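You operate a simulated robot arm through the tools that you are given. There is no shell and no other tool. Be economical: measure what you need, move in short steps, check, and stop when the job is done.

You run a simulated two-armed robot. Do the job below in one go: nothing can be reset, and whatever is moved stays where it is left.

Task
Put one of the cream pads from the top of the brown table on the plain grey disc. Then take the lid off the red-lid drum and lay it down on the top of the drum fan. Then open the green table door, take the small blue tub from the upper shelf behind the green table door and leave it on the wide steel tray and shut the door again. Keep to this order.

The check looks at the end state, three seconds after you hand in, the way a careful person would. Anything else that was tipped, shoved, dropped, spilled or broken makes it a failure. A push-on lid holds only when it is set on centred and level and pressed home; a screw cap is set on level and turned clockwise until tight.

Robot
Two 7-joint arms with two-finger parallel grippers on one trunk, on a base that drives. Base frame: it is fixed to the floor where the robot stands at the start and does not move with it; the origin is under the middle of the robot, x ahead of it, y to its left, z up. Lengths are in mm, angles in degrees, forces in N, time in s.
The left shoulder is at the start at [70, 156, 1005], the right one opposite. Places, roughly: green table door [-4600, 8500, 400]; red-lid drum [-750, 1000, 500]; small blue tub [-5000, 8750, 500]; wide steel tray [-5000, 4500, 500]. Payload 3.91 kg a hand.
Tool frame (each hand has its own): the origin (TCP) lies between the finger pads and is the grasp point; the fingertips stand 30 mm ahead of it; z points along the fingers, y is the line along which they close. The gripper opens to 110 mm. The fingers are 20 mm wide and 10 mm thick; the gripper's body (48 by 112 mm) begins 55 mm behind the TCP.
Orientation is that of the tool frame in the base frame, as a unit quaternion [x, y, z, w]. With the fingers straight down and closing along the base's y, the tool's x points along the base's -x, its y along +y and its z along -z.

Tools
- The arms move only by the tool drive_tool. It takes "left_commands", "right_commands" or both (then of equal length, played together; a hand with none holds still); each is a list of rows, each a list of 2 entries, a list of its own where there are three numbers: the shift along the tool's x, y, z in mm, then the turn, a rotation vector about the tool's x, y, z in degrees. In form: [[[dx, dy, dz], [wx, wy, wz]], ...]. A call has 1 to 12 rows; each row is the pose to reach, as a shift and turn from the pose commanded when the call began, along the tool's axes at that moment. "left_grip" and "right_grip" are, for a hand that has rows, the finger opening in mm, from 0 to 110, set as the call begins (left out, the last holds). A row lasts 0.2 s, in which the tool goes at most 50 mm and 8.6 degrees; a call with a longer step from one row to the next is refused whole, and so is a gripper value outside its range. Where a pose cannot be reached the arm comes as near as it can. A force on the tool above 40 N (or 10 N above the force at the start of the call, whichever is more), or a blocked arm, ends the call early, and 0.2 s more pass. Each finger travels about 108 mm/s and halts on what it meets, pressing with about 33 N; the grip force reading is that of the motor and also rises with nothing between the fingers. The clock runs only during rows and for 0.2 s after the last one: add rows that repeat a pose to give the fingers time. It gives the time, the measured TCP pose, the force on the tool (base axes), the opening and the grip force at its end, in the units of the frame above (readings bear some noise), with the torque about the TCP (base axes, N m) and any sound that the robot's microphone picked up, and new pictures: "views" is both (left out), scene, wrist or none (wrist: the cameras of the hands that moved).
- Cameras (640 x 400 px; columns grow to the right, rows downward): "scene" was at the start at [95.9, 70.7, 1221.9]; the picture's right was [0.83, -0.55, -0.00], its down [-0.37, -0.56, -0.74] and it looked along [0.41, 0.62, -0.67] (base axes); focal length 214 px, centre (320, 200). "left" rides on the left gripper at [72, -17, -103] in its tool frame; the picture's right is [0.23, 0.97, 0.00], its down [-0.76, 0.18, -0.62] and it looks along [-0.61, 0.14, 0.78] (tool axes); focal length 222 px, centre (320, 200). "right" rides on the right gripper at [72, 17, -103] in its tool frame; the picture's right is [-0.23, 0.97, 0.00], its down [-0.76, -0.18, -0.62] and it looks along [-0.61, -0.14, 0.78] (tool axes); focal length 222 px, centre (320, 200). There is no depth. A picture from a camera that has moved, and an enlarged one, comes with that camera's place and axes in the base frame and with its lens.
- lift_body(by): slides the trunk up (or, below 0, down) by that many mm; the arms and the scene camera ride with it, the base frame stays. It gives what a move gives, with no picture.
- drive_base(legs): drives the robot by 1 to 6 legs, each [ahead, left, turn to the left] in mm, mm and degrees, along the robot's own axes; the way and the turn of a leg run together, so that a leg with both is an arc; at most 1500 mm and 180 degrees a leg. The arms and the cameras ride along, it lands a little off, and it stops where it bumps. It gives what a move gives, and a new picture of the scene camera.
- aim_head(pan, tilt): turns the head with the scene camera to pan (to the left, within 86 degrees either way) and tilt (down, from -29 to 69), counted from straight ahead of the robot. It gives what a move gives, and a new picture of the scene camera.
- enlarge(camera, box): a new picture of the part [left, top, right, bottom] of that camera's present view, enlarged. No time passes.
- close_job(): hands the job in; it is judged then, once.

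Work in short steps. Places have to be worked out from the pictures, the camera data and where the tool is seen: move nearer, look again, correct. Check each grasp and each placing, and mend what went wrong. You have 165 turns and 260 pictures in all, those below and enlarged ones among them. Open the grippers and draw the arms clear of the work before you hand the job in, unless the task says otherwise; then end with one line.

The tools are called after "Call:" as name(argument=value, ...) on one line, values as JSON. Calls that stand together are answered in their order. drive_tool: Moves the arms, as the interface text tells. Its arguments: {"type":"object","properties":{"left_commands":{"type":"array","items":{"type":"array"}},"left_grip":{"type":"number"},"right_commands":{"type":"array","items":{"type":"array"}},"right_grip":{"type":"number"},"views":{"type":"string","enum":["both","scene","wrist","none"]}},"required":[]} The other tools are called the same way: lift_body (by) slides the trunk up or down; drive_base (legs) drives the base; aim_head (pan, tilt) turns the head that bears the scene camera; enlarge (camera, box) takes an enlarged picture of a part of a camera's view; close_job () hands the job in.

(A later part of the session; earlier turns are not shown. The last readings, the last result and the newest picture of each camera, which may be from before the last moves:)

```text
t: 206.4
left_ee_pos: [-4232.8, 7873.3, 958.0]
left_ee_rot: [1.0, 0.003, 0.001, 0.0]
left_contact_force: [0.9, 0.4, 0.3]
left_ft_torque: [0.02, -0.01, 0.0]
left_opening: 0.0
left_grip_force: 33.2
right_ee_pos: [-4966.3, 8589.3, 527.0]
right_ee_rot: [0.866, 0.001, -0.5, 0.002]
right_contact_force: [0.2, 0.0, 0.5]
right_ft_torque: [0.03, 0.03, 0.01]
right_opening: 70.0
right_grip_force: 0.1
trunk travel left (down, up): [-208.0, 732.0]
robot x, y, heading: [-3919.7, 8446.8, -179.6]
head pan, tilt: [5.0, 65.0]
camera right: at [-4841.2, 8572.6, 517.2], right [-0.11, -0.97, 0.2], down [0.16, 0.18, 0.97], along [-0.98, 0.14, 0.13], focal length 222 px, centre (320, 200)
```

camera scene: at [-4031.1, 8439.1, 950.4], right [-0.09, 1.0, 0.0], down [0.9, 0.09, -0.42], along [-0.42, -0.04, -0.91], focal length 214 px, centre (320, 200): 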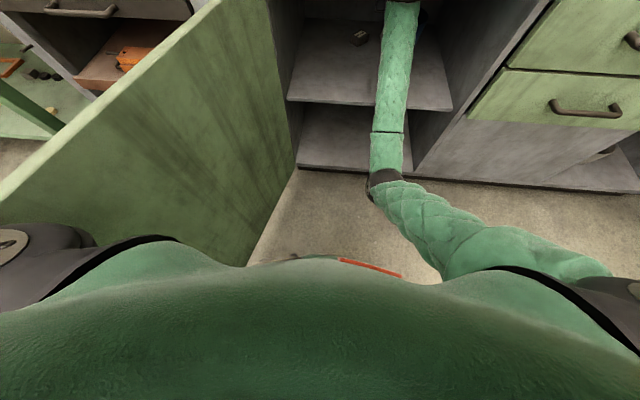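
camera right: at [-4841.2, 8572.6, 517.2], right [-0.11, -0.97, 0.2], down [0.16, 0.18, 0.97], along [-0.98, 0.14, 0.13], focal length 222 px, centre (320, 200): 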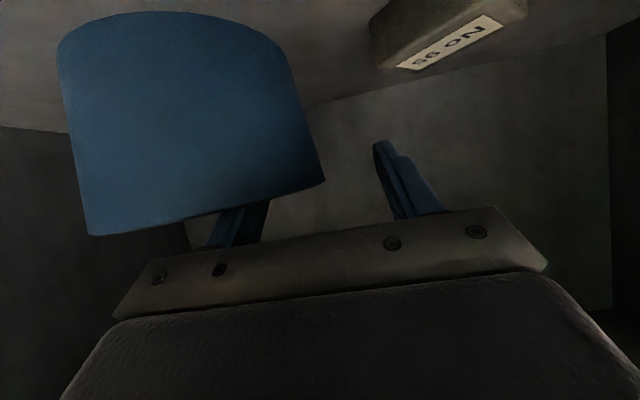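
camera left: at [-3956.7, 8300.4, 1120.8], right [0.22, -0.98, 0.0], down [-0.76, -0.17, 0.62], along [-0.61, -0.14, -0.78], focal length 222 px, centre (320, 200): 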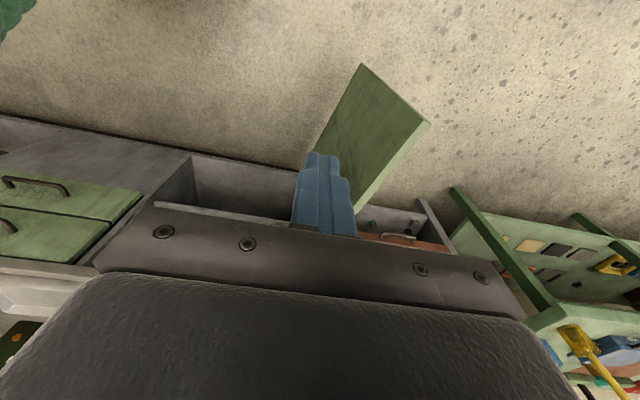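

The inner finger is inside the tub, the outer one outside. I close on the wall.

Call:
drive_tool(right_commands=[[[0, 0, 0], [0, 0, 0]], [[0, 0, 0], [0, 0, 0]], [[0, 0, 0], [0, 0, 0]], [[0, 0, 0], [0, 0, 0]], [[0, 0, 0], [0, 0, 0]]], right_grip=0, views="wrist")

```text
t: 207.6
left_ee_pos: [-4231.3, 7871.8, 958.8]
left_ee_rot: [1.0, 0.004, 0.001, -0.001]
left_contact_force: [0.0, -0.7, 0.0]
left_ft_torque: [-0.02, -0.03, 0.02]
left_opening: 0.0
left_grip_force: 32.9
right_ee_pos: [-4965.8, 8587.7, 530.3]
right_ee_rot: [0.865, 0.001, -0.501, 0.003]
right_contact_force: [-2.3, -0.5, 10.0]
right_ft_torque: [0.05, -0.03, 0.01]
right_opening: 12.1
right_grip_force: 32.3
trunk travel left (down, up): [-208.0, 732.0]
robot x, y, heading: [-3921.0, 8439.3, -179.2]
head pan, tilt: [5.0, 65.0]
camera right: at [-4841.0, 8572.6, 518.7], right [-0.11, -0.97, 0.2], down [0.16, 0.18, 0.97], along [-0.98, 0.14, 0.14], focal length 222 px, centre (320, 200)
```

right: 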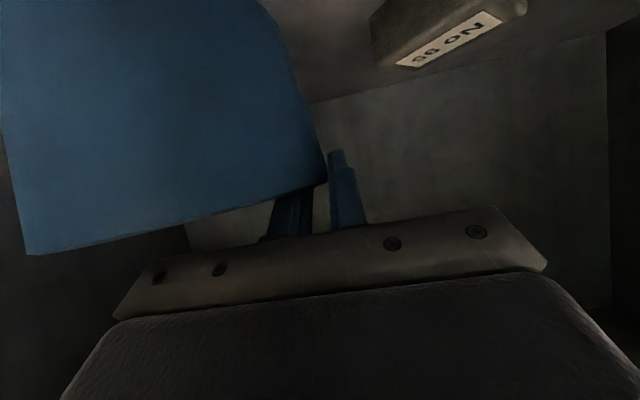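

Gripped (12 mm on the curved wall). I lift 20 mm via trunk and check the tub comes along.

Call:
lift_body(by=20)

Call:
enlarge(camera="right", box=[0, 0, 640, 400])

Call:
aim_head(pan=0, tilt=35)

```text
t: 208.3
left_ee_pos: [-4233.0, 7872.7, 978.0]
left_ee_rot: [1.0, 0.003, 0.003, 0.0]
left_contact_force: [0.4, -0.6, 0.5]
left_ft_torque: [-0.01, 0.0, 0.0]
left_opening: 0.1
left_grip_force: 32.8
right_ee_pos: [-4967.2, 8589.3, 546.9]
right_ee_rot: [0.867, 0.0, -0.499, 0.002]
right_contact_force: [-1.3, -0.1, -2.3]
right_ft_torque: [-0.11, -0.03, -0.01]
right_opening: 11.1
right_grip_force: 32.6
trunk travel left (down, up): [-228.0, 712.0]
robot x, y, heading: [-3918.7, 8445.2, -180.0]
head pan, tilt: [5.0, 65.0]
```

```text
1.00 times, centred on (320, 200) of right (not enlarged: the box is as wide or as high as the picture)
camera zoom: at [-4841.3, 8572.7, 536.2], right [-0.11, -0.97, 0.2], down [0.16, 0.18, 0.97], along [-0.98, 0.14, 0.13], focal length 222 px, centre (320, 200)
```

zoom: 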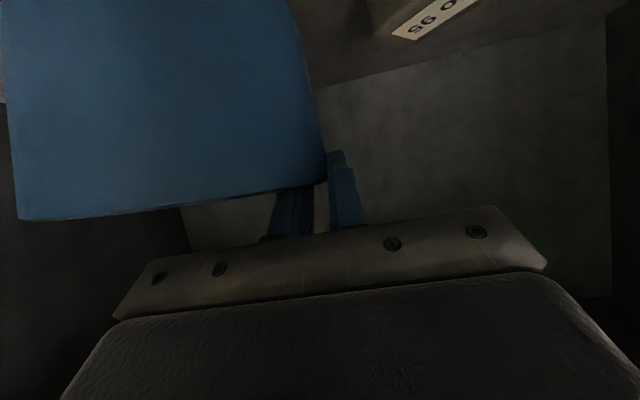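

```text
t: 209.2
left_ee_pos: [-4232.9, 7871.9, 977.5]
left_ee_rot: [1.0, 0.003, 0.001, 0.0]
left_contact_force: [0.3, 0.3, -0.7]
left_ft_torque: [-0.01, 0.03, -0.01]
left_opening: 0.1
left_grip_force: 32.4
right_ee_pos: [-4967.1, 8588.5, 547.8]
right_ee_rot: [0.866, 0.001, -0.501, 0.002]
right_contact_force: [-0.3, -0.6, -1.7]
right_ft_torque: [-0.11, -0.02, -0.01]
right_opening: 11.0
right_grip_force: 33.2
trunk travel left (down, up): [-228.0, 712.0]
robot x, y, heading: [-3918.3, 8445.7, -179.6]
head pan, tilt: [0.0, 35.0]
camera scene: at [-4058.9, 8444.1, 1010.2], right [-0.01, 1.0, 0.0], down [0.57, 0.0, -0.82], along [-0.82, -0.01, -0.57], focal length 214 px, centre (320, 200)
```

scene: 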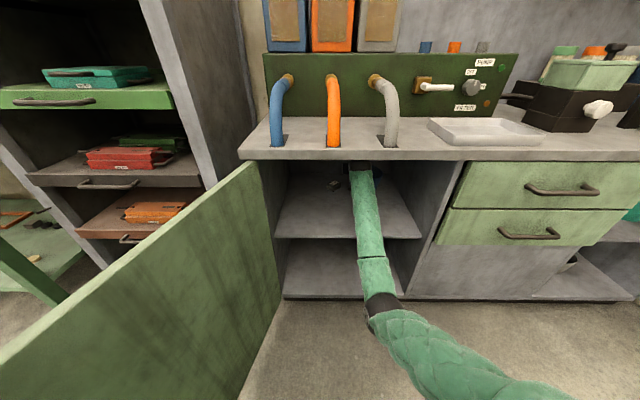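

The tub is lifted (≈2 N, hand pose steady). I back the base straight out 600 mm.

Call:
drive_base(legs=[[-300, 0, 0], [-300, 0, 0]])

Call:
enlarge(camera="scene", box=[300, 130, 460, 260])

```text
t: 212.9
left_ee_pos: [-3628.4, 7876.9, 977.1]
left_ee_rot: [1.0, 0.004, 0.002, 0.0]
left_contact_force: [0.1, -1.1, 0.1]
left_ft_torque: [0.04, -0.02, -0.01]
left_opening: 0.2
left_grip_force: 33.0
right_ee_pos: [-4363.5, 8592.4, 548.0]
right_ee_rot: [0.866, 0.002, -0.5, 0.003]
right_contact_force: [-0.1, -0.3, -1.1]
right_ft_torque: [-0.08, -0.03, 0.01]
right_opening: 11.4
right_grip_force: 33.0
trunk travel left (down, up): [-228.0, 712.0]
robot x, y, heading: [-3313.8, 8449.3, -179.5]
head pan, tilt: [0.0, 35.0]
camera scene: at [-3455.5, 8449.4, 1010.4], right [-0.01, 1.0, 0.0], down [0.57, 0.01, -0.82], along [-0.82, -0.01, -0.57], focal length 214 px, centre (320, 200)
```

scene: 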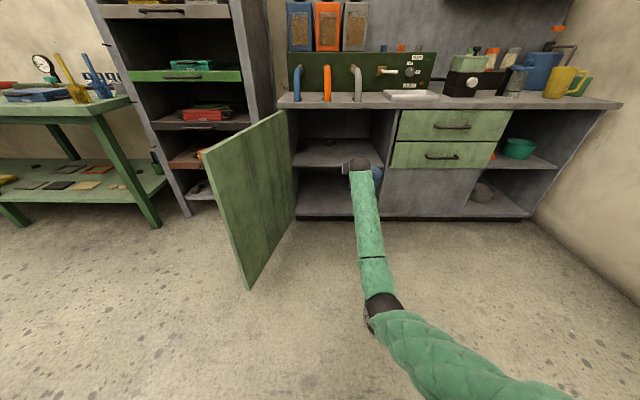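

```text
3.08 times, centred on (380, 195) of scene
camera zoom: at [-3455.5, 8449.4, 1010.4], right [-0.01, 1.0, 0.0], down [0.57, 0.01, -0.82], along [-0.82, -0.01, -0.57], focal length 660 px, centre (135, 215)
```

zoom: 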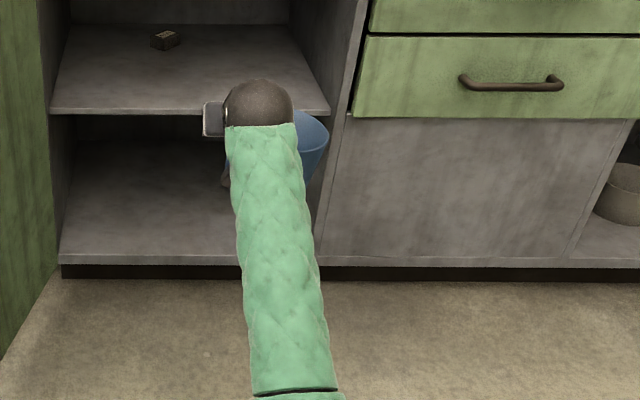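

The tub is out. I carry it, still facing west, by backing a little and strafing south along the clear lane to about y≈4950.

Call:
drive_base(legs=[[-170, 0, 0], [0, 1300, 0], [0, 1300, 0], [0, 850, 0]])

Call:
aim_head(pan=20, tilt=25)

```text
t: 216.9
left_ee_pos: [-3444.5, 7478.8, 977.9]
left_ee_rot: [1.0, 0.008, 0.001, 0.001]
left_contact_force: [0.2, 0.3, -0.2]
left_ft_torque: [0.0, -0.01, 0.0]
left_opening: 0.2
left_grip_force: 33.0
right_ee_pos: [-4185.1, 8200.1, 547.2]
right_ee_rot: [0.866, -0.001, -0.5, 0.002]
right_contact_force: [-0.8, 0.3, -1.4]
right_ft_torque: [-0.08, -0.01, 0.03]
right_opening: 11.0
right_grip_force: 32.7
trunk travel left (down, up): [-228.0, 712.0]
robot x, y, heading: [-3138.7, 8051.2, -179.4]
head pan, tilt: [0.0, 35.0]
stopped in leg 2: the force on the tool passed its limit at 102 N (the readings are from after the stop); the commanded pose is now the measured one
camera scene: at [-3276.5, 8051.9, 1010.3], right [-0.02, 1.0, 0.0], down [0.57, 0.01, -0.82], along [-0.82, -0.01, -0.57], focal length 214 px, centre (320, 200)
```

scene: 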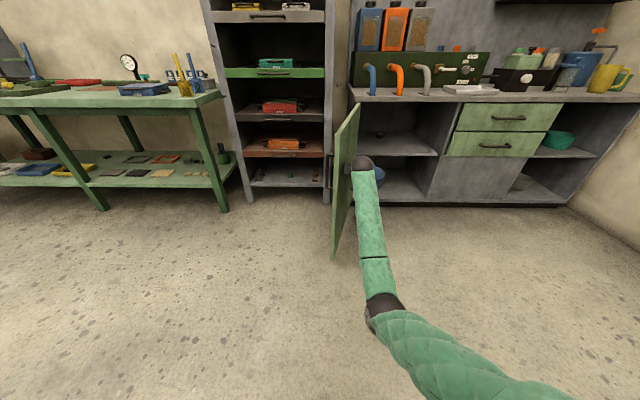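

```text
t: 217.8
left_ee_pos: [-3446.0, 7477.0, 977.4]
left_ee_rot: [1.0, 0.007, 0.002, -0.001]
left_contact_force: [1.5, 0.7, 0.0]
left_ft_torque: [-0.03, 0.01, -0.01]
left_opening: 0.0
left_grip_force: 32.8
right_ee_pos: [-4185.9, 8199.7, 547.5]
right_ee_rot: [0.866, -0.001, -0.5, 0.001]
right_contact_force: [-0.4, 0.2, -1.2]
right_ft_torque: [-0.08, 0.0, 0.01]
right_opening: 10.9
right_grip_force: 32.7
trunk travel left (down, up): [-228.0, 712.0]
robot x, y, heading: [-3138.5, 8056.2, -179.0]
head pan, tilt: [20.0, 25.0]
camera scene: at [-3274.7, 8019.8, 1026.0], right [-0.36, 0.93, 0.0], down [0.4, 0.15, -0.91], along [-0.85, -0.32, -0.42], focal length 214 px, centre (320, 200)
```

scene: 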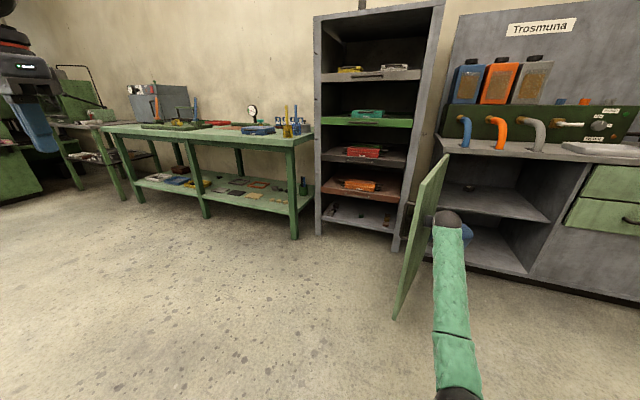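

I forgot the open door: the hand bumped it (tub still held firmly). I back away to the right, reverse clear of the door's tip, then pass around it.

Call:
drive_base(legs=[[0, -80, 0], [-330, 0, 0], [0, 560, 0], [200, 0, 0], [0, 1400, 0], [0, 1100, 0]])

Call:
enlarge(camera="right", box=[0, 0, 640, 400])

```text
t: 236.3
left_ee_pos: [-3319.9, 4510.7, 977.8]
left_ee_rot: [1.0, -0.001, 0.002, -0.001]
left_contact_force: [0.4, -1.2, -0.1]
left_ft_torque: [-0.02, 0.0, 0.02]
left_opening: 0.1
left_grip_force: 32.9
right_ee_pos: [-4047.7, 5246.3, 546.6]
right_ee_rot: [0.867, -0.008, -0.499, -0.003]
right_contact_force: [-0.4, 0.3, -2.7]
right_ft_torque: [-0.07, -0.04, -0.01]
right_opening: 10.6
right_grip_force: 33.1
trunk travel left (down, up): [-228.0, 712.0]
robot x, y, heading: [-3002.4, 5082.4, 179.9]
head pan, tilt: [20.0, 25.0]
camera scene: at [-3139.4, 5051.3, 1026.0], right [-0.34, 0.94, 0.0], down [0.4, 0.14, -0.91], along [-0.85, -0.31, -0.42], focal length 214 px, centre (320, 200)
```

scene: 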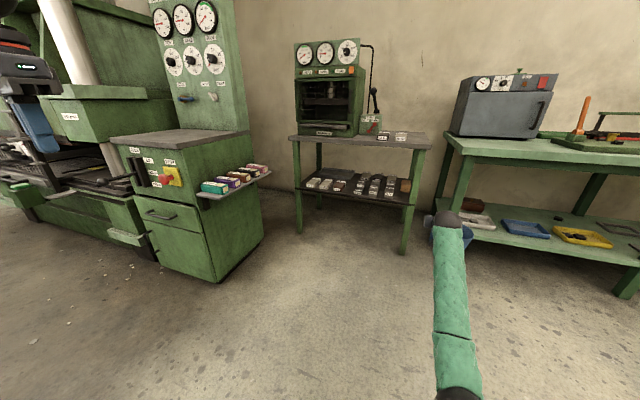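

```text
1.00 times, centred on (320, 200) of right (not enlarged: the box is as wide or as high as the picture)
camera zoom: at [-3921.9, 5228.2, 537.0], right [-0.13, -0.97, 0.2], down [0.16, 0.18, 0.97], along [-0.98, 0.16, 0.13], focal length 222 px, centre (320, 200)
```

zoom: 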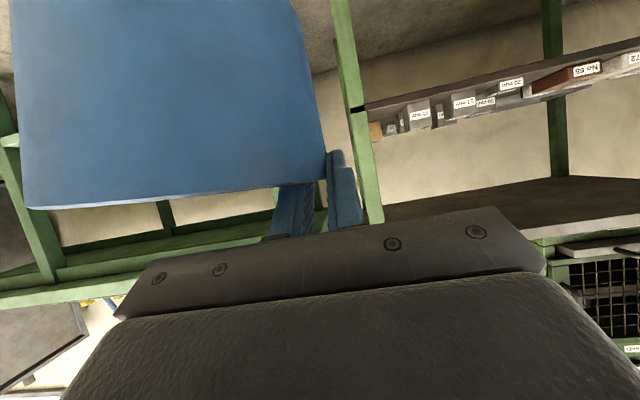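

The tub is still held. I study the gauge table's shelf and tray from here.

Call:
enlarge(camera="scene", box=[280, 110, 440, 260])

```text
2.67 times, centred on (360, 185) of scene
camera zoom: at [-3139.4, 5051.3, 1026.0], right [-0.34, 0.94, 0.0], down [0.4, 0.14, -0.91], along [-0.85, -0.31, -0.42], focal length 572 px, centre (213, 240)
```

zoom: 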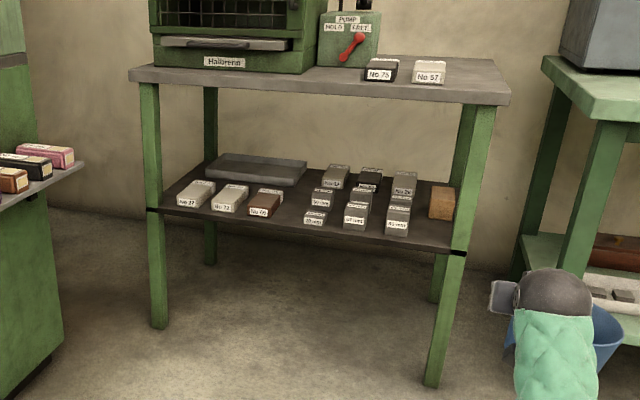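

The tray (about 320×220) is centred near (-4900,4575), rim ~450, on the lower shelf; boxes stand in front up to ~465. I raise 35 mm, turn 20° left and come part way in.

Call:
lift_body(by=35)

Call:
drive_base(legs=[[0, 0, 20], [400, 66, 0]])

Call:
aim_head(pan=-2, tilt=30)

```text
t: 237.1
left_ee_pos: [-3319.8, 4510.7, 1011.9]
left_ee_rot: [1.0, -0.001, 0.002, -0.001]
left_contact_force: [-0.4, -0.3, 0.8]
left_ft_torque: [-0.02, 0.01, -0.01]
left_opening: 0.0
left_grip_force: 32.9
right_ee_pos: [-4046.7, 5247.0, 581.4]
right_ee_rot: [0.866, -0.008, -0.499, -0.003]
right_contact_force: [0.2, -0.4, -1.2]
right_ft_torque: [-0.08, -0.03, -0.02]
right_opening: 10.4
right_grip_force: 33.2
trunk travel left (down, up): [-263.0, 677.0]
robot x, y, heading: [-3000.8, 5081.4, 179.8]
head pan, tilt: [20.0, 25.0]
```

```text
t: 240.8
left_ee_pos: [-3457.0, 4238.2, 1012.1]
left_ee_rot: [0.985, 0.174, 0.001, -0.001]
left_contact_force: [-0.6, -0.7, -0.3]
left_ft_torque: [0.0, -0.01, 0.0]
left_opening: 0.2
left_grip_force: 32.7
right_ee_pos: [-4393.1, 4675.3, 580.9]
right_ee_rot: [0.854, 0.144, -0.493, 0.085]
right_contact_force: [0.1, 0.2, -1.2]
right_ft_torque: [-0.08, -0.08, 0.0]
right_opening: 10.2
right_grip_force: 33.6
trunk travel left (down, up): [-263.0, 677.0]
robot x, y, heading: [-3354.9, 4882.0, -159.8]
head pan, tilt: [20.0, 25.0]
camera scene: at [-3474.9, 4806.1, 1061.0], right [-0.64, 0.76, 0.0], down [0.32, 0.27, -0.91], along [-0.69, -0.58, -0.42], focal length 214 px, centre (320, 200)
```

scene: 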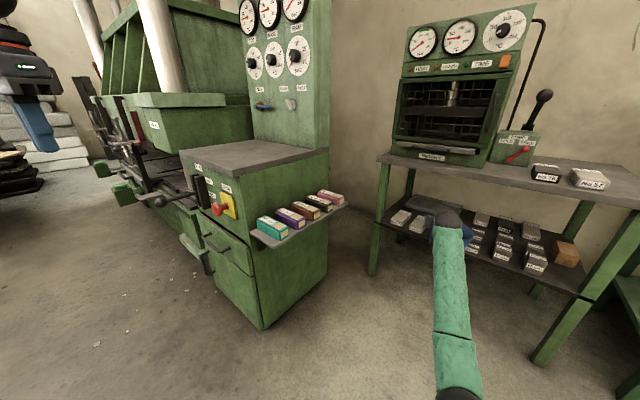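

```text
t: 241.6
left_ee_pos: [-3457.8, 4237.6, 1012.8]
left_ee_rot: [0.985, 0.175, 0.002, -0.001]
left_contact_force: [0.3, 0.5, -0.8]
left_ft_torque: [-0.02, 0.01, -0.01]
left_opening: 0.0
left_grip_force: 33.2
right_ee_pos: [-4394.2, 4675.9, 581.5]
right_ee_rot: [0.854, 0.144, -0.492, 0.084]
right_contact_force: [0.1, -0.3, -2.1]
right_ft_torque: [-0.09, -0.06, -0.01]
right_opening: 10.0
right_grip_force: 32.8
trunk travel left (down, up): [-263.0, 677.0]
robot x, y, heading: [-3357.5, 4879.4, -159.9]
head pan, tilt: [-2.0, 30.0]
camera scene: at [-3490.2, 4837.3, 1053.1], right [-0.31, 0.95, 0.0], down [0.48, 0.16, -0.87], along [-0.82, -0.27, -0.5], focal length 214 px, centre (320, 200)
```

scene: 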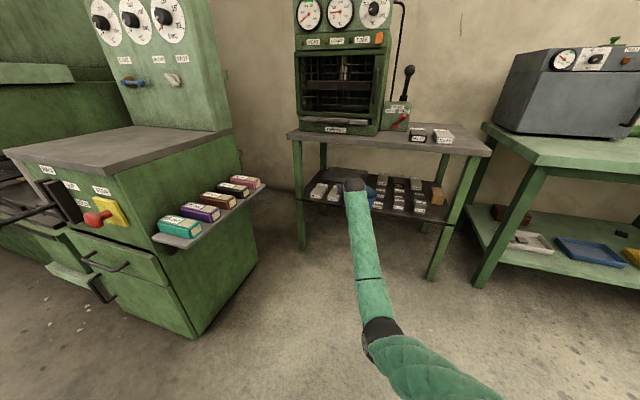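

I check the wrist view and zoom on the shelf before going in.

Call:
enlarge(camera="right", box=[0, 0, 640, 400])

Call:
enlarge(camera="scene", box=[280, 120, 480, 260])

```text
1.00 times, centred on (320, 200) of right (not enlarged: the box is as wide or as high as the picture)
camera zoom: at [-4270.1, 4701.3, 571.9], right [0.21, -0.96, 0.2], down [0.09, 0.22, 0.97], along [-0.97, -0.19, 0.13], focal length 222 px, centre (320, 200)
```

zoom: 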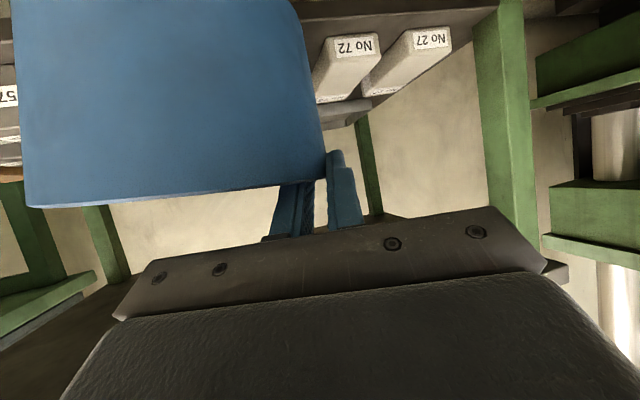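

```text
2.86 times, centred on (380, 190) of scene
camera zoom: at [-3490.2, 4837.3, 1053.1], right [-0.31, 0.95, 0.0], down [0.48, 0.16, -0.87], along [-0.82, -0.27, -0.5], focal length 613 px, centre (149, 229)
```

zoom: 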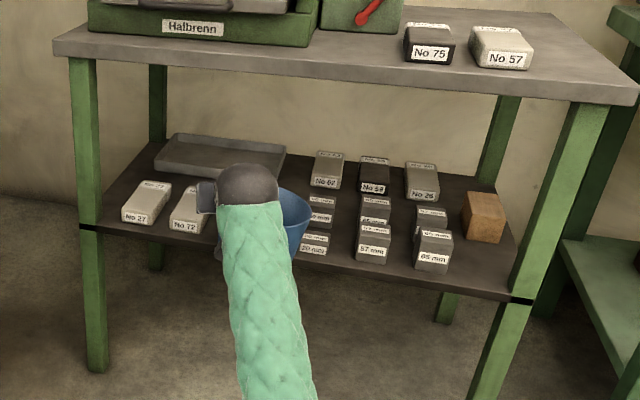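

Tray centre ≈(-4880,4570). Straight ahead 485 mm brings the tub above it; I drive in.

Call:
drive_base(legs=[[300, 0, 0], [185, 0, 0]])

Call:
enlarge(camera="right", box=[0, 0, 640, 400])

Call:
enlarge(camera="scene", box=[240, 100, 440, 240])

```text
t: 244.8
left_ee_pos: [-3919.1, 4070.0, 1012.4]
left_ee_rot: [0.985, 0.172, 0.002, 0.0]
left_contact_force: [-0.2, -0.8, 0.6]
left_ft_torque: [0.0, 0.0, 0.0]
left_opening: 0.0
left_grip_force: 32.8
right_ee_pos: [-4853.8, 4511.4, 581.3]
right_ee_rot: [0.855, 0.142, -0.492, 0.084]
right_contact_force: [-0.2, -0.3, -1.7]
right_ft_torque: [-0.08, -0.07, 0.01]
right_opening: 10.0
right_grip_force: 32.9
trunk travel left (down, up): [-263.0, 677.0]
robot x, y, heading: [-3815.1, 4711.9, -160.0]
head pan, tilt: [-2.0, 30.0]
camera scene: at [-3949.7, 4670.3, 1052.9], right [-0.31, 0.95, 0.0], down [0.48, 0.15, -0.87], along [-0.82, -0.27, -0.5], focal length 214 px, centre (320, 200)
```

scene: 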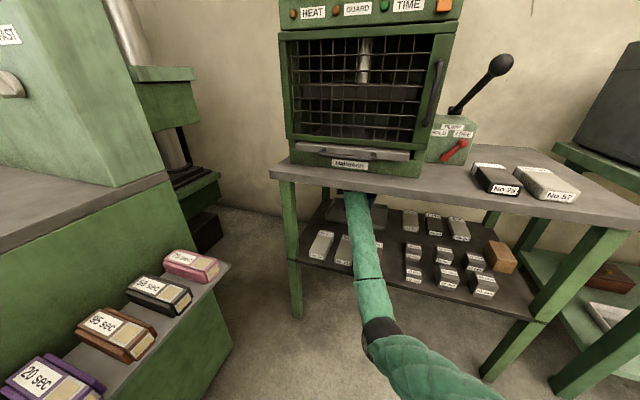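

```text
1.00 times, centred on (320, 200) of right (not enlarged: the box is as wide or as high as the picture)
camera zoom: at [-4729.8, 4537.0, 571.2], right [0.21, -0.96, 0.2], down [0.09, 0.22, 0.97], along [-0.97, -0.18, 0.13], focal length 222 px, centre (320, 200)
```

zoom: 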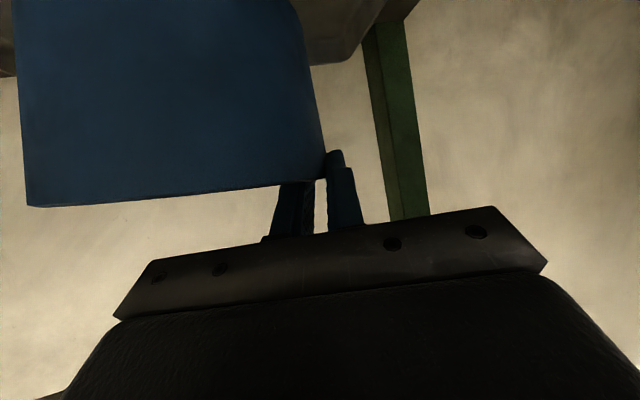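

```text
2.86 times, centred on (340, 170) of scene
camera zoom: at [-3949.7, 4670.3, 1052.9], right [-0.31, 0.95, 0.0], down [0.48, 0.15, -0.87], along [-0.82, -0.27, -0.5], focal length 613 px, centre (263, 286)
```

zoom: 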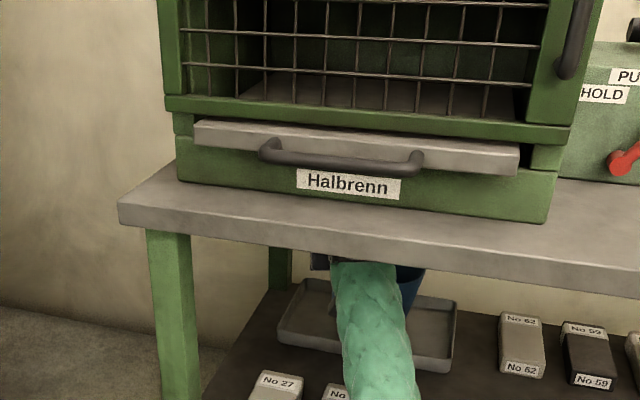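

The tub hangs over the tray (tray centre ≈(-4895,4562)). I lower 55 mm with the arm and look.

Call:
drive_tool(right_commands=[[[16, 0, 9], [0, 0, 0]], [[32, 0, 18.5], [0, 0, 0]], [[47.6, 0, 27.5], [0, 0, 0]]])

Call:
enlarge(camera="scene", box=[280, 160, 440, 300])

```text
t: 245.6
left_ee_pos: [-3918.2, 4070.4, 1013.4]
left_ee_rot: [0.985, 0.173, 0.001, -0.001]
left_contact_force: [0.5, -0.5, 0.2]
left_ft_torque: [0.02, -0.03, -0.01]
left_opening: 0.0
left_grip_force: 33.2
right_ee_pos: [-4853.4, 4511.8, 526.4]
right_ee_rot: [0.855, 0.143, -0.492, 0.083]
right_contact_force: [-0.1, 0.5, 0.6]
right_ft_torque: [0.17, -0.05, -0.05]
right_opening: 9.7
right_grip_force: 33.6
trunk travel left (down, up): [-263.0, 677.0]
robot x, y, heading: [-3812.7, 4713.8, -160.2]
head pan, tilt: [-2.0, 30.0]
camera scene: at [-3949.2, 4670.5, 1053.2], right [-0.31, 0.95, 0.0], down [0.48, 0.15, -0.87], along [-0.82, -0.27, -0.5], focal length 214 px, centre (320, 200)
camera right: at [-4729.6, 4537.5, 516.8], right [0.21, -0.96, 0.2], down [0.09, 0.22, 0.97], along [-0.97, -0.18, 0.13], focal length 222 px, centre (320, 200)
```

scene: 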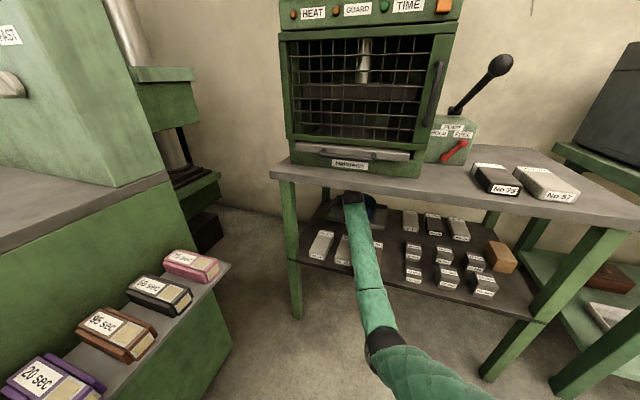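
right: 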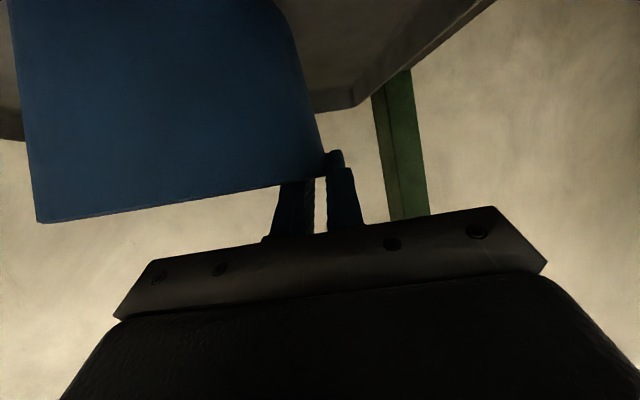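

```text
2.86 times, centred on (360, 230) of scene
camera zoom: at [-3949.2, 4670.5, 1053.2], right [-0.31, 0.95, 0.0], down [0.48, 0.15, -0.87], along [-0.82, -0.27, -0.5], focal length 613 px, centre (206, 114)
```

zoom: 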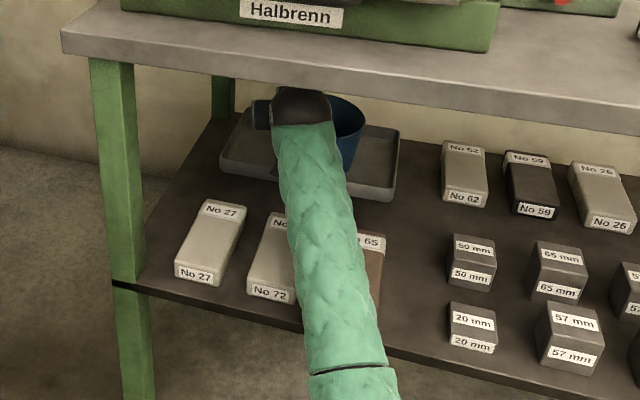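

The tub begins to touch the tray (torque changed). I lower gently in 3 mm steps until it is seated.

Call:
drive_tool(right_commands=[[[2.6, 0, 1.5], [0, 0, 0]], [[5.2, 0, 3], [0, 0, 0]], [[7.8, 0, 4.5], [0, 0, 0]]], views="wrist")

```text
t: 246.4
left_ee_pos: [-3917.0, 4070.2, 1013.7]
left_ee_rot: [0.985, 0.174, 0.0, 0.0]
left_contact_force: [-0.1, -0.5, 0.7]
left_ft_torque: [0.01, -0.02, 0.02]
left_opening: 0.1
left_grip_force: 32.8
right_ee_pos: [-4853.1, 4510.5, 523.6]
right_ee_rot: [0.853, 0.143, -0.495, 0.085]
right_contact_force: [2.0, -7.5, 22.1]
right_ft_torque: [0.48, -0.86, -0.33]
right_opening: 9.1
right_grip_force: 33.5
trunk travel left (down, up): [-263.0, 677.0]
robot x, y, heading: [-3815.0, 4715.2, -159.7]
head pan, tilt: [-2.0, 30.0]
camera right: at [-4729.5, 4536.3, 511.9], right [0.21, -0.96, 0.2], down [0.1, 0.22, 0.97], along [-0.97, -0.19, 0.14], focal length 222 px, centre (320, 200)
```

right: 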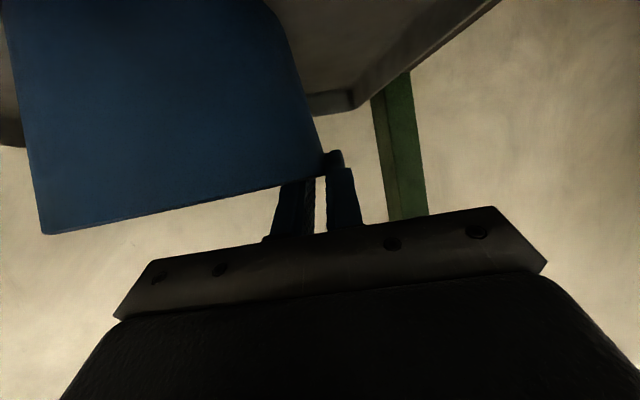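

The rim is now level in the view and 22 N upward: the tub is seated. I relieve the pressure a few mm and open the fingers.

Call:
drive_tool(right_commands=[[[-4, 0, -2.2], [0, 0, 0]]], views="none")

Call:
drive_tool(right_commands=[[[0, 0, 0], [0, 0, 0]], [[0, 0, 0], [0, 0, 0]], [[0, 0, 0], [0, 0, 0]], [[0, 0, 0], [0, 0, 0]]], right_grip=60, views="wrist")

```text
t: 246.8
left_ee_pos: [-3918.1, 4071.2, 1012.8]
left_ee_rot: [0.985, 0.173, 0.001, -0.001]
left_contact_force: [-0.1, -0.4, 0.1]
left_ft_torque: [-0.01, -0.02, 0.01]
left_opening: 0.0
left_grip_force: 32.8
right_ee_pos: [-4854.5, 4511.4, 522.4]
right_ee_rot: [0.854, 0.142, -0.493, 0.083]
right_contact_force: [-1.5, -4.7, 12.4]
right_ft_torque: [0.11, -0.32, -0.09]
right_opening: 9.0
right_grip_force: 32.9
trunk travel left (down, up): [-263.0, 677.0]
robot x, y, heading: [-3815.3, 4715.1, -160.0]
head pan, tilt: [-2.0, 30.0]
```

```text
t: 247.8
left_ee_pos: [-3919.3, 4071.0, 1012.6]
left_ee_rot: [0.985, 0.173, 0.001, -0.001]
left_contact_force: [-0.6, -0.2, -0.7]
left_ft_torque: [-0.02, 0.02, 0.03]
left_opening: 0.1
left_grip_force: 33.6
right_ee_pos: [-4853.5, 4512.9, 522.6]
right_ee_rot: [0.854, 0.142, -0.493, 0.084]
right_contact_force: [0.5, 1.1, -0.2]
right_ft_torque: [-0.01, -0.01, 0.0]
right_opening: 60.0
right_grip_force: 0.1
trunk travel left (down, up): [-263.0, 677.0]
robot x, y, heading: [-3815.2, 4713.4, -159.9]
head pan, tilt: [-2.0, 30.0]
camera right: at [-4730.2, 4537.7, 511.9], right [0.21, -0.96, 0.2], down [0.09, 0.22, 0.97], along [-0.97, -0.18, 0.13], focal length 222 px, centre (320, 200)
```

right: 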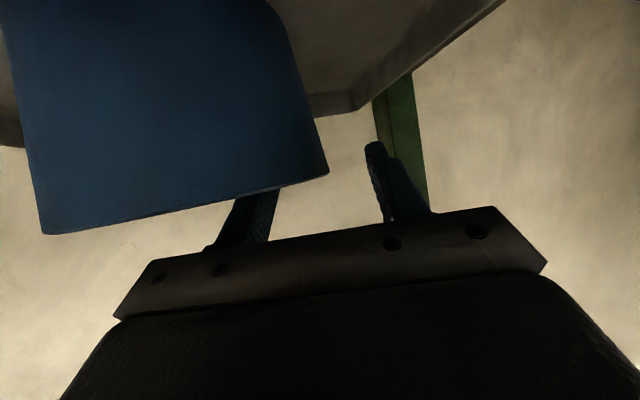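

Released, tub standing level. I raise the hand 58 mm straight up and back the base out.

Call:
drive_tool(right_commands=[[[-17, 0, -10], [0, 0, 0]], [[-34, 0, -20], [0, 0, 0]], [[-50, 0, -29], [0, 0, 0]]], views="wrist")

Call:
drive_base(legs=[[-500, 0, 0]])

Call:
enlarge(camera="right", box=[160, 0, 480, 200])

Call:
enlarge(camera="scene", box=[280, 120, 480, 260])

```text
t: 248.6
left_ee_pos: [-3918.0, 4070.4, 1013.6]
left_ee_rot: [0.985, 0.173, 0.002, -0.002]
left_contact_force: [0.0, 0.3, 0.0]
left_ft_torque: [0.01, -0.02, 0.02]
left_opening: 0.1
left_grip_force: 33.2
right_ee_pos: [-4856.2, 4512.7, 581.9]
right_ee_rot: [0.855, 0.143, -0.492, 0.084]
right_contact_force: [0.1, 0.1, 0.4]
right_ft_torque: [-0.04, -0.03, 0.0]
right_opening: 60.1
right_grip_force: 0.1
trunk travel left (down, up): [-263.0, 677.0]
robot x, y, heading: [-3814.3, 4716.4, -159.8]
head pan, tilt: [-2.0, 30.0]
camera right: at [-4732.2, 4538.4, 571.2], right [0.21, -0.96, 0.2], down [0.09, 0.22, 0.97], along [-0.97, -0.18, 0.13], focal length 222 px, centre (320, 200)
```

right: 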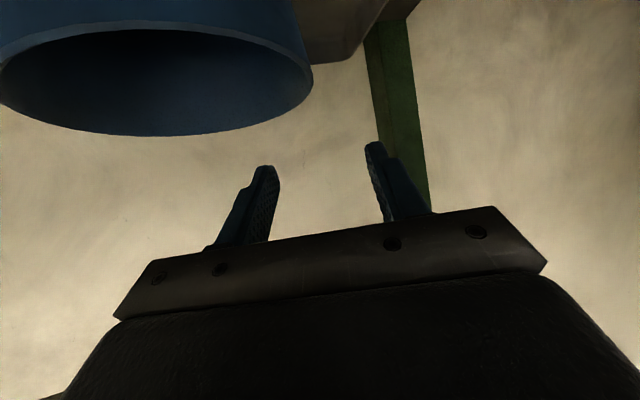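

```text
t: 251.6
left_ee_pos: [-3432.4, 4246.0, 1012.5]
left_ee_rot: [0.984, 0.177, 0.002, -0.001]
left_contact_force: [0.1, -0.6, -0.6]
left_ft_torque: [0.03, 0.03, 0.02]
left_opening: 0.0
left_grip_force: 33.2
right_ee_pos: [-4373.5, 4679.9, 581.2]
right_ee_rot: [0.854, 0.146, -0.492, 0.086]
right_contact_force: [0.2, -0.2, 0.5]
right_ft_torque: [0.0, -0.02, 0.0]
right_opening: 59.8
right_grip_force: 0.0
trunk travel left (down, up): [-263.0, 677.0]
robot x, y, heading: [-3334.6, 4892.3, -159.6]
head pan, tilt: [-2.0, 30.0]
camera scene: at [-3468.9, 4846.0, 1053.2], right [-0.32, 0.95, 0.0], down [0.47, 0.16, -0.87], along [-0.82, -0.27, -0.5], focal length 214 px, centre (320, 200)
```

scene: 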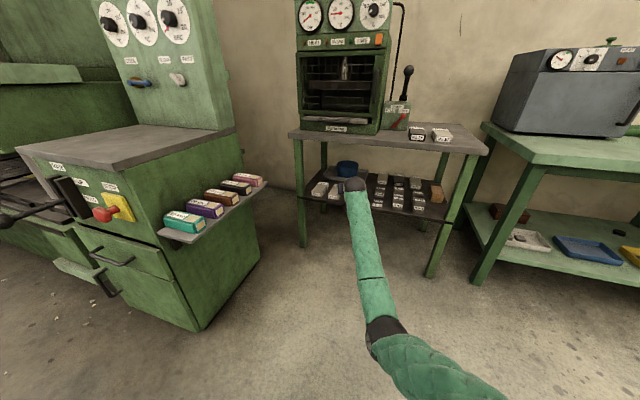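

```text
2.00 times, centred on (320, 100) of right
camera zoom: at [-4250.7, 4706.5, 571.5], right [0.22, -0.96, 0.2], down [0.09, 0.22, 0.97], along [-0.97, -0.19, 0.13], focal length 444 px, centre (320, 400)
```

zoom: 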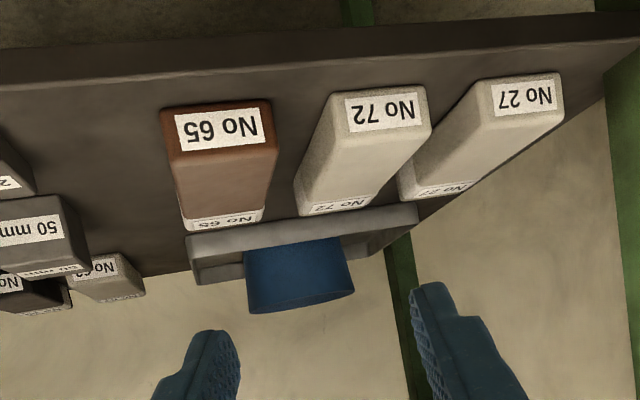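

```text
2.86 times, centred on (380, 190) of scene
camera zoom: at [-3468.9, 4846.0, 1053.2], right [-0.32, 0.95, 0.0], down [0.47, 0.16, -0.87], along [-0.82, -0.27, -0.5], focal length 613 px, centre (149, 229)
```

zoom: 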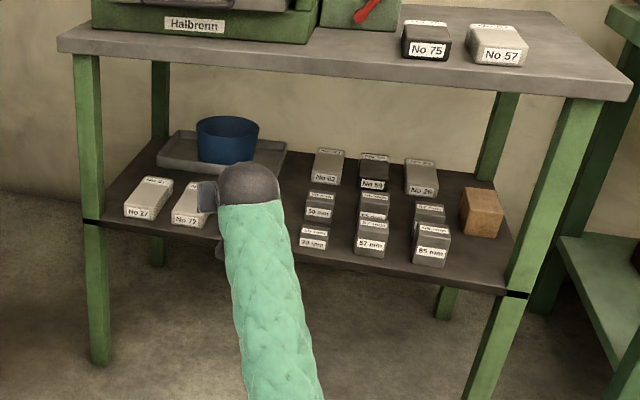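

The tub stands level on the tray. Now I go back to shut the door: turn square, close the fingers, back off and strafe north, keeping south of the open door.

Call:
drive_tool(right_commands=[[[0, 0, 0], [0, 0, 0]]], right_grip=0, views="none")

Call:
drive_base(legs=[[-350, 0, -20], [0, -1300, 0], [0, -1250, 0]])

Call:
lift_body(by=138)

Call:
aim_head(pan=-20, tilt=30)

```text
t: 252.0
left_ee_pos: [-3431.4, 4246.3, 1013.3]
left_ee_rot: [0.984, 0.178, 0.002, -0.001]
left_contact_force: [0.7, 0.3, 0.4]
left_ft_torque: [-0.03, -0.01, -0.01]
left_opening: 0.1
left_grip_force: 33.1
right_ee_pos: [-4374.1, 4678.6, 581.0]
right_ee_rot: [0.854, 0.146, -0.492, 0.086]
right_contact_force: [-0.5, -0.3, -0.1]
right_ft_torque: [-0.01, 0.03, 0.02]
right_opening: 0.0
right_grip_force: 24.5
trunk travel left (down, up): [-263.0, 677.0]
robot x, y, heading: [-3334.4, 4894.6, -159.7]
head pan, tilt: [-2.0, 30.0]
```

```text
t: 266.3
left_ee_pos: [-3312.0, 6929.1, 1012.1]
left_ee_rot: [1.0, 0.003, 0.001, 0.0]
left_contact_force: [0.2, 0.3, 0.2]
left_ft_torque: [0.02, 0.02, 0.03]
left_opening: 0.0
left_grip_force: 33.3
right_ee_pos: [-4048.2, 7660.8, 581.2]
right_ee_rot: [0.867, -0.005, -0.499, -0.001]
right_contact_force: [-0.9, 0.5, 0.5]
right_ft_torque: [0.0, 0.03, -0.02]
right_opening: 0.0
right_grip_force: 33.1
trunk travel left (down, up): [-263.0, 677.0]
robot x, y, heading: [-2999.7, 7502.7, -179.5]
head pan, tilt: [-2.0, 30.0]
camera scene: at [-3140.8, 7504.7, 1053.1], right [0.03, 1.0, 0.0], down [0.5, -0.01, -0.87], along [-0.87, 0.02, -0.5], focal length 214 px, centre (320, 200)
```

scene: 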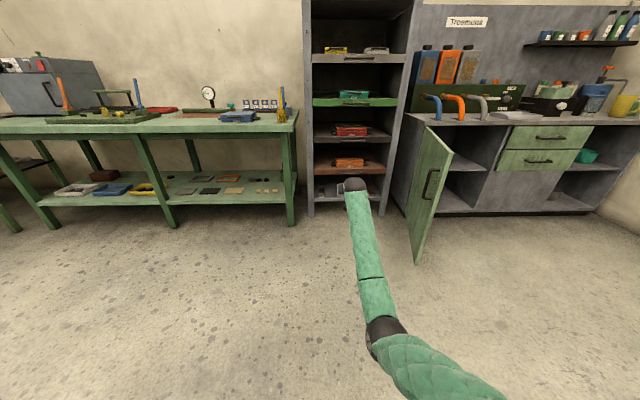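

```text
t: 267.9
left_ee_pos: [-3312.1, 6929.0, 1149.5]
left_ee_rot: [1.0, 0.003, 0.002, -0.001]
left_contact_force: [-0.4, 0.3, 0.0]
left_ft_torque: [-0.05, -0.02, 0.03]
left_opening: 0.0
left_grip_force: 32.6
right_ee_pos: [-4047.5, 7658.7, 718.6]
right_ee_rot: [0.867, -0.004, -0.499, -0.001]
right_contact_force: [0.4, -1.0, -0.9]
right_ft_torque: [-0.01, 0.03, -0.01]
right_opening: 0.0
right_grip_force: 33.2
trunk travel left (down, up): [-401.0, 539.0]
robot x, y, heading: [-2999.3, 7500.9, -179.7]
head pan, tilt: [-2.0, 30.0]
```

```text
t: 268.7
left_ee_pos: [-3312.2, 6929.1, 1150.0]
left_ee_rot: [1.0, 0.003, 0.002, -0.001]
left_contact_force: [0.5, -0.5, -0.3]
left_ft_torque: [-0.02, -0.01, 0.01]
left_opening: 0.2
left_grip_force: 33.9
right_ee_pos: [-4048.3, 7658.7, 719.3]
right_ee_rot: [0.866, -0.004, -0.499, -0.001]
right_contact_force: [0.6, 0.6, 0.4]
right_ft_torque: [-0.02, 0.02, 0.02]
right_opening: 0.1
right_grip_force: 32.6
trunk travel left (down, up): [-401.0, 539.0]
robot x, y, heading: [-2999.4, 7502.9, -179.4]
head pan, tilt: [-20.0, 30.0]
camera scene: at [-3135.8, 7532.4, 1191.1], right [0.33, 0.94, 0.0], down [0.47, -0.17, -0.87], along [-0.82, 0.29, -0.5], focal length 214 px, centre (320, 200)
```

scene: 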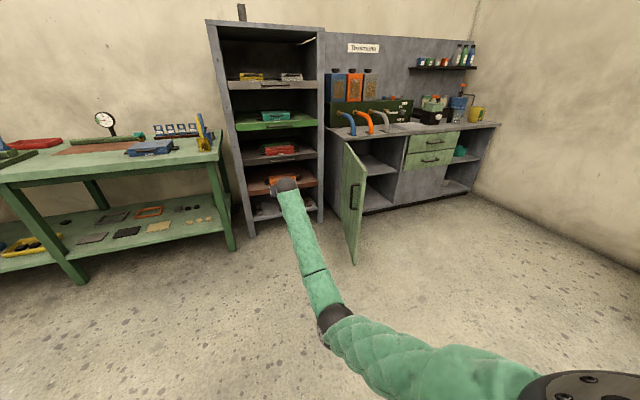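

The door stands at ~102°, tip near (-4091,8147). I go 110 mm ahead and strafe north so the hand sweeps the door toward closing.

Call:
drive_base(legs=[[110, 0, 0], [0, -450, 0], [0, -350, 0]])

```text
t: 274.1
left_ee_pos: [-3429.2, 7730.0, 1150.6]
left_ee_rot: [1.0, 0.005, 0.001, 0.0]
left_contact_force: [-0.6, -0.8, 0.0]
left_ft_torque: [-0.03, -0.01, 0.0]
left_opening: 0.0
left_grip_force: 33.4
right_ee_pos: [-4167.8, 8457.1, 719.4]
right_ee_rot: [0.867, -0.004, -0.499, 0.0]
right_contact_force: [0.3, 0.9, 0.1]
right_ft_torque: [-0.01, -0.04, -0.02]
right_opening: 0.0
right_grip_force: 32.9
trunk travel left (down, up): [-401.0, 539.0]
robot x, y, heading: [-3119.4, 8303.2, -179.4]
head pan, tilt: [-20.0, 30.0]
camera scene: at [-3254.0, 8333.7, 1191.1], right [0.33, 0.94, 0.0], down [0.47, -0.17, -0.87], along [-0.82, 0.29, -0.5], focal length 214 px, centre (320, 200)
```

scene: 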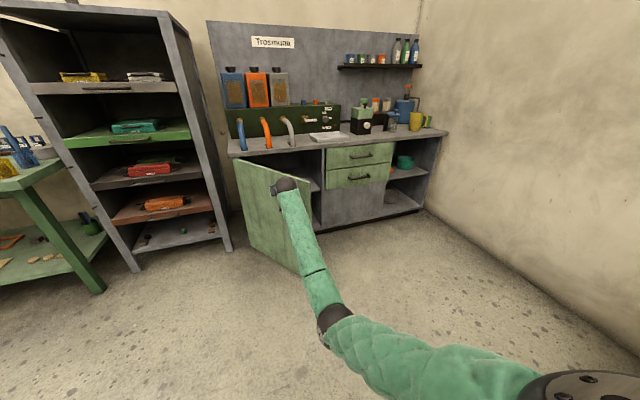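

The door is swinging shut (~50°). I continue diagonally ahead and right to push it closed.

Call:
drive_base(legs=[[200, -150, 0], [170, -60, 0]])

```text
t: 277.0
left_ee_pos: [-3798.7, 7939.7, 1150.8]
left_ee_rot: [1.0, 0.005, 0.002, -0.001]
left_contact_force: [-0.4, 0.2, 0.3]
left_ft_torque: [0.01, -0.05, -0.04]
left_opening: 0.0
left_grip_force: 33.1
right_ee_pos: [-4536.5, 8666.9, 718.0]
right_ee_rot: [0.866, -0.003, -0.5, 0.0]
right_contact_force: [-0.1, 1.4, -0.6]
right_ft_torque: [-0.02, 0.01, 0.06]
right_opening: 0.2
right_grip_force: 33.2
trunk travel left (down, up): [-401.0, 539.0]
robot x, y, heading: [-3486.3, 8515.7, -179.5]
head pan, tilt: [-20.0, 30.0]
camera scene: at [-3624.1, 8542.4, 1190.9], right [0.33, 0.94, 0.0], down [0.47, -0.17, -0.87], along [-0.82, 0.29, -0.5], focal length 214 px, centre (320, 200)
```

scene: 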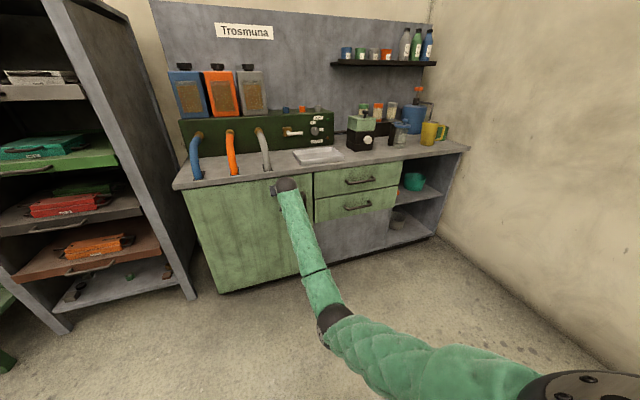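

Almost shut. I push on with the arm in small steps until there is firm resistance.

Call:
drive_tool(right_commands=[[[-5, -5, 9], [0, 0, 0]], [[-10, -10, 17], [0, 0, 0]], [[-15, -15, 26], [0, 0, 0]], [[-20, -15, 35], [0, 0, 0]], [[-24, -15, 42], [0, 0, 0]], [[-28, -15, 48], [0, 0, 0]], [[-32, -15, 55], [0, 0, 0]], [[-36, -15, 62], [0, 0, 0]]], views="wrist")

Call:
enlarge(camera="scene", box=[170, 140, 420, 300])

```text
t: 277.8
left_ee_pos: [-3797.4, 7938.5, 1150.8]
left_ee_rot: [1.0, 0.005, 0.0, -0.001]
left_contact_force: [0.3, 0.7, 0.3]
left_ft_torque: [0.02, -0.02, 0.01]
left_opening: 0.2
left_grip_force: 32.7
right_ee_pos: [-4561.1, 8678.3, 718.9]
right_ee_rot: [0.867, -0.003, -0.498, -0.001]
right_contact_force: [18.1, -1.1, 4.8]
right_ft_torque: [0.16, 0.02, 0.05]
right_opening: 0.1
right_grip_force: 33.2
trunk travel left (down, up): [-401.0, 539.0]
robot x, y, heading: [-3488.7, 8504.7, -179.3]
head pan, tilt: [-20.0, 30.0]
stopped in row 3 (right hand): the force on the tool passed its limit at 78 N (the readings are from after the stop); the commanded pose is now the measured one
camera right: at [-4435.3, 8661.9, 709.7], right [-0.12, -0.97, 0.2], down [0.16, 0.18, 0.97], along [-0.98, 0.15, 0.13], focal length 222 px, centre (320, 200)
```

right: 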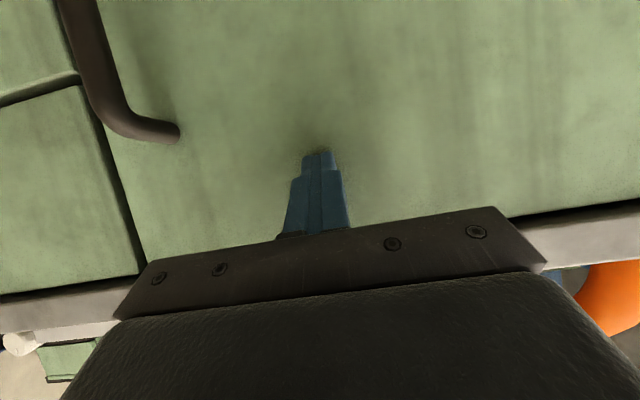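

```text
2.50 times, centred on (295, 220) of scene
camera zoom: at [-3622.0, 8542.1, 1191.3], right [0.33, 0.94, 0.0], down [0.47, -0.17, -0.87], along [-0.82, 0.29, -0.5], focal length 536 px, centre (382, 150)
```

zoom: 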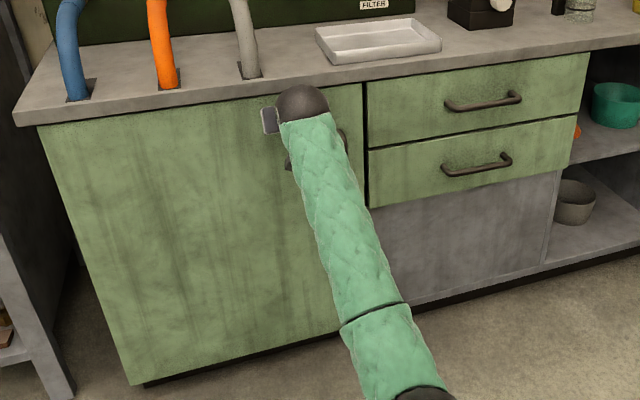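

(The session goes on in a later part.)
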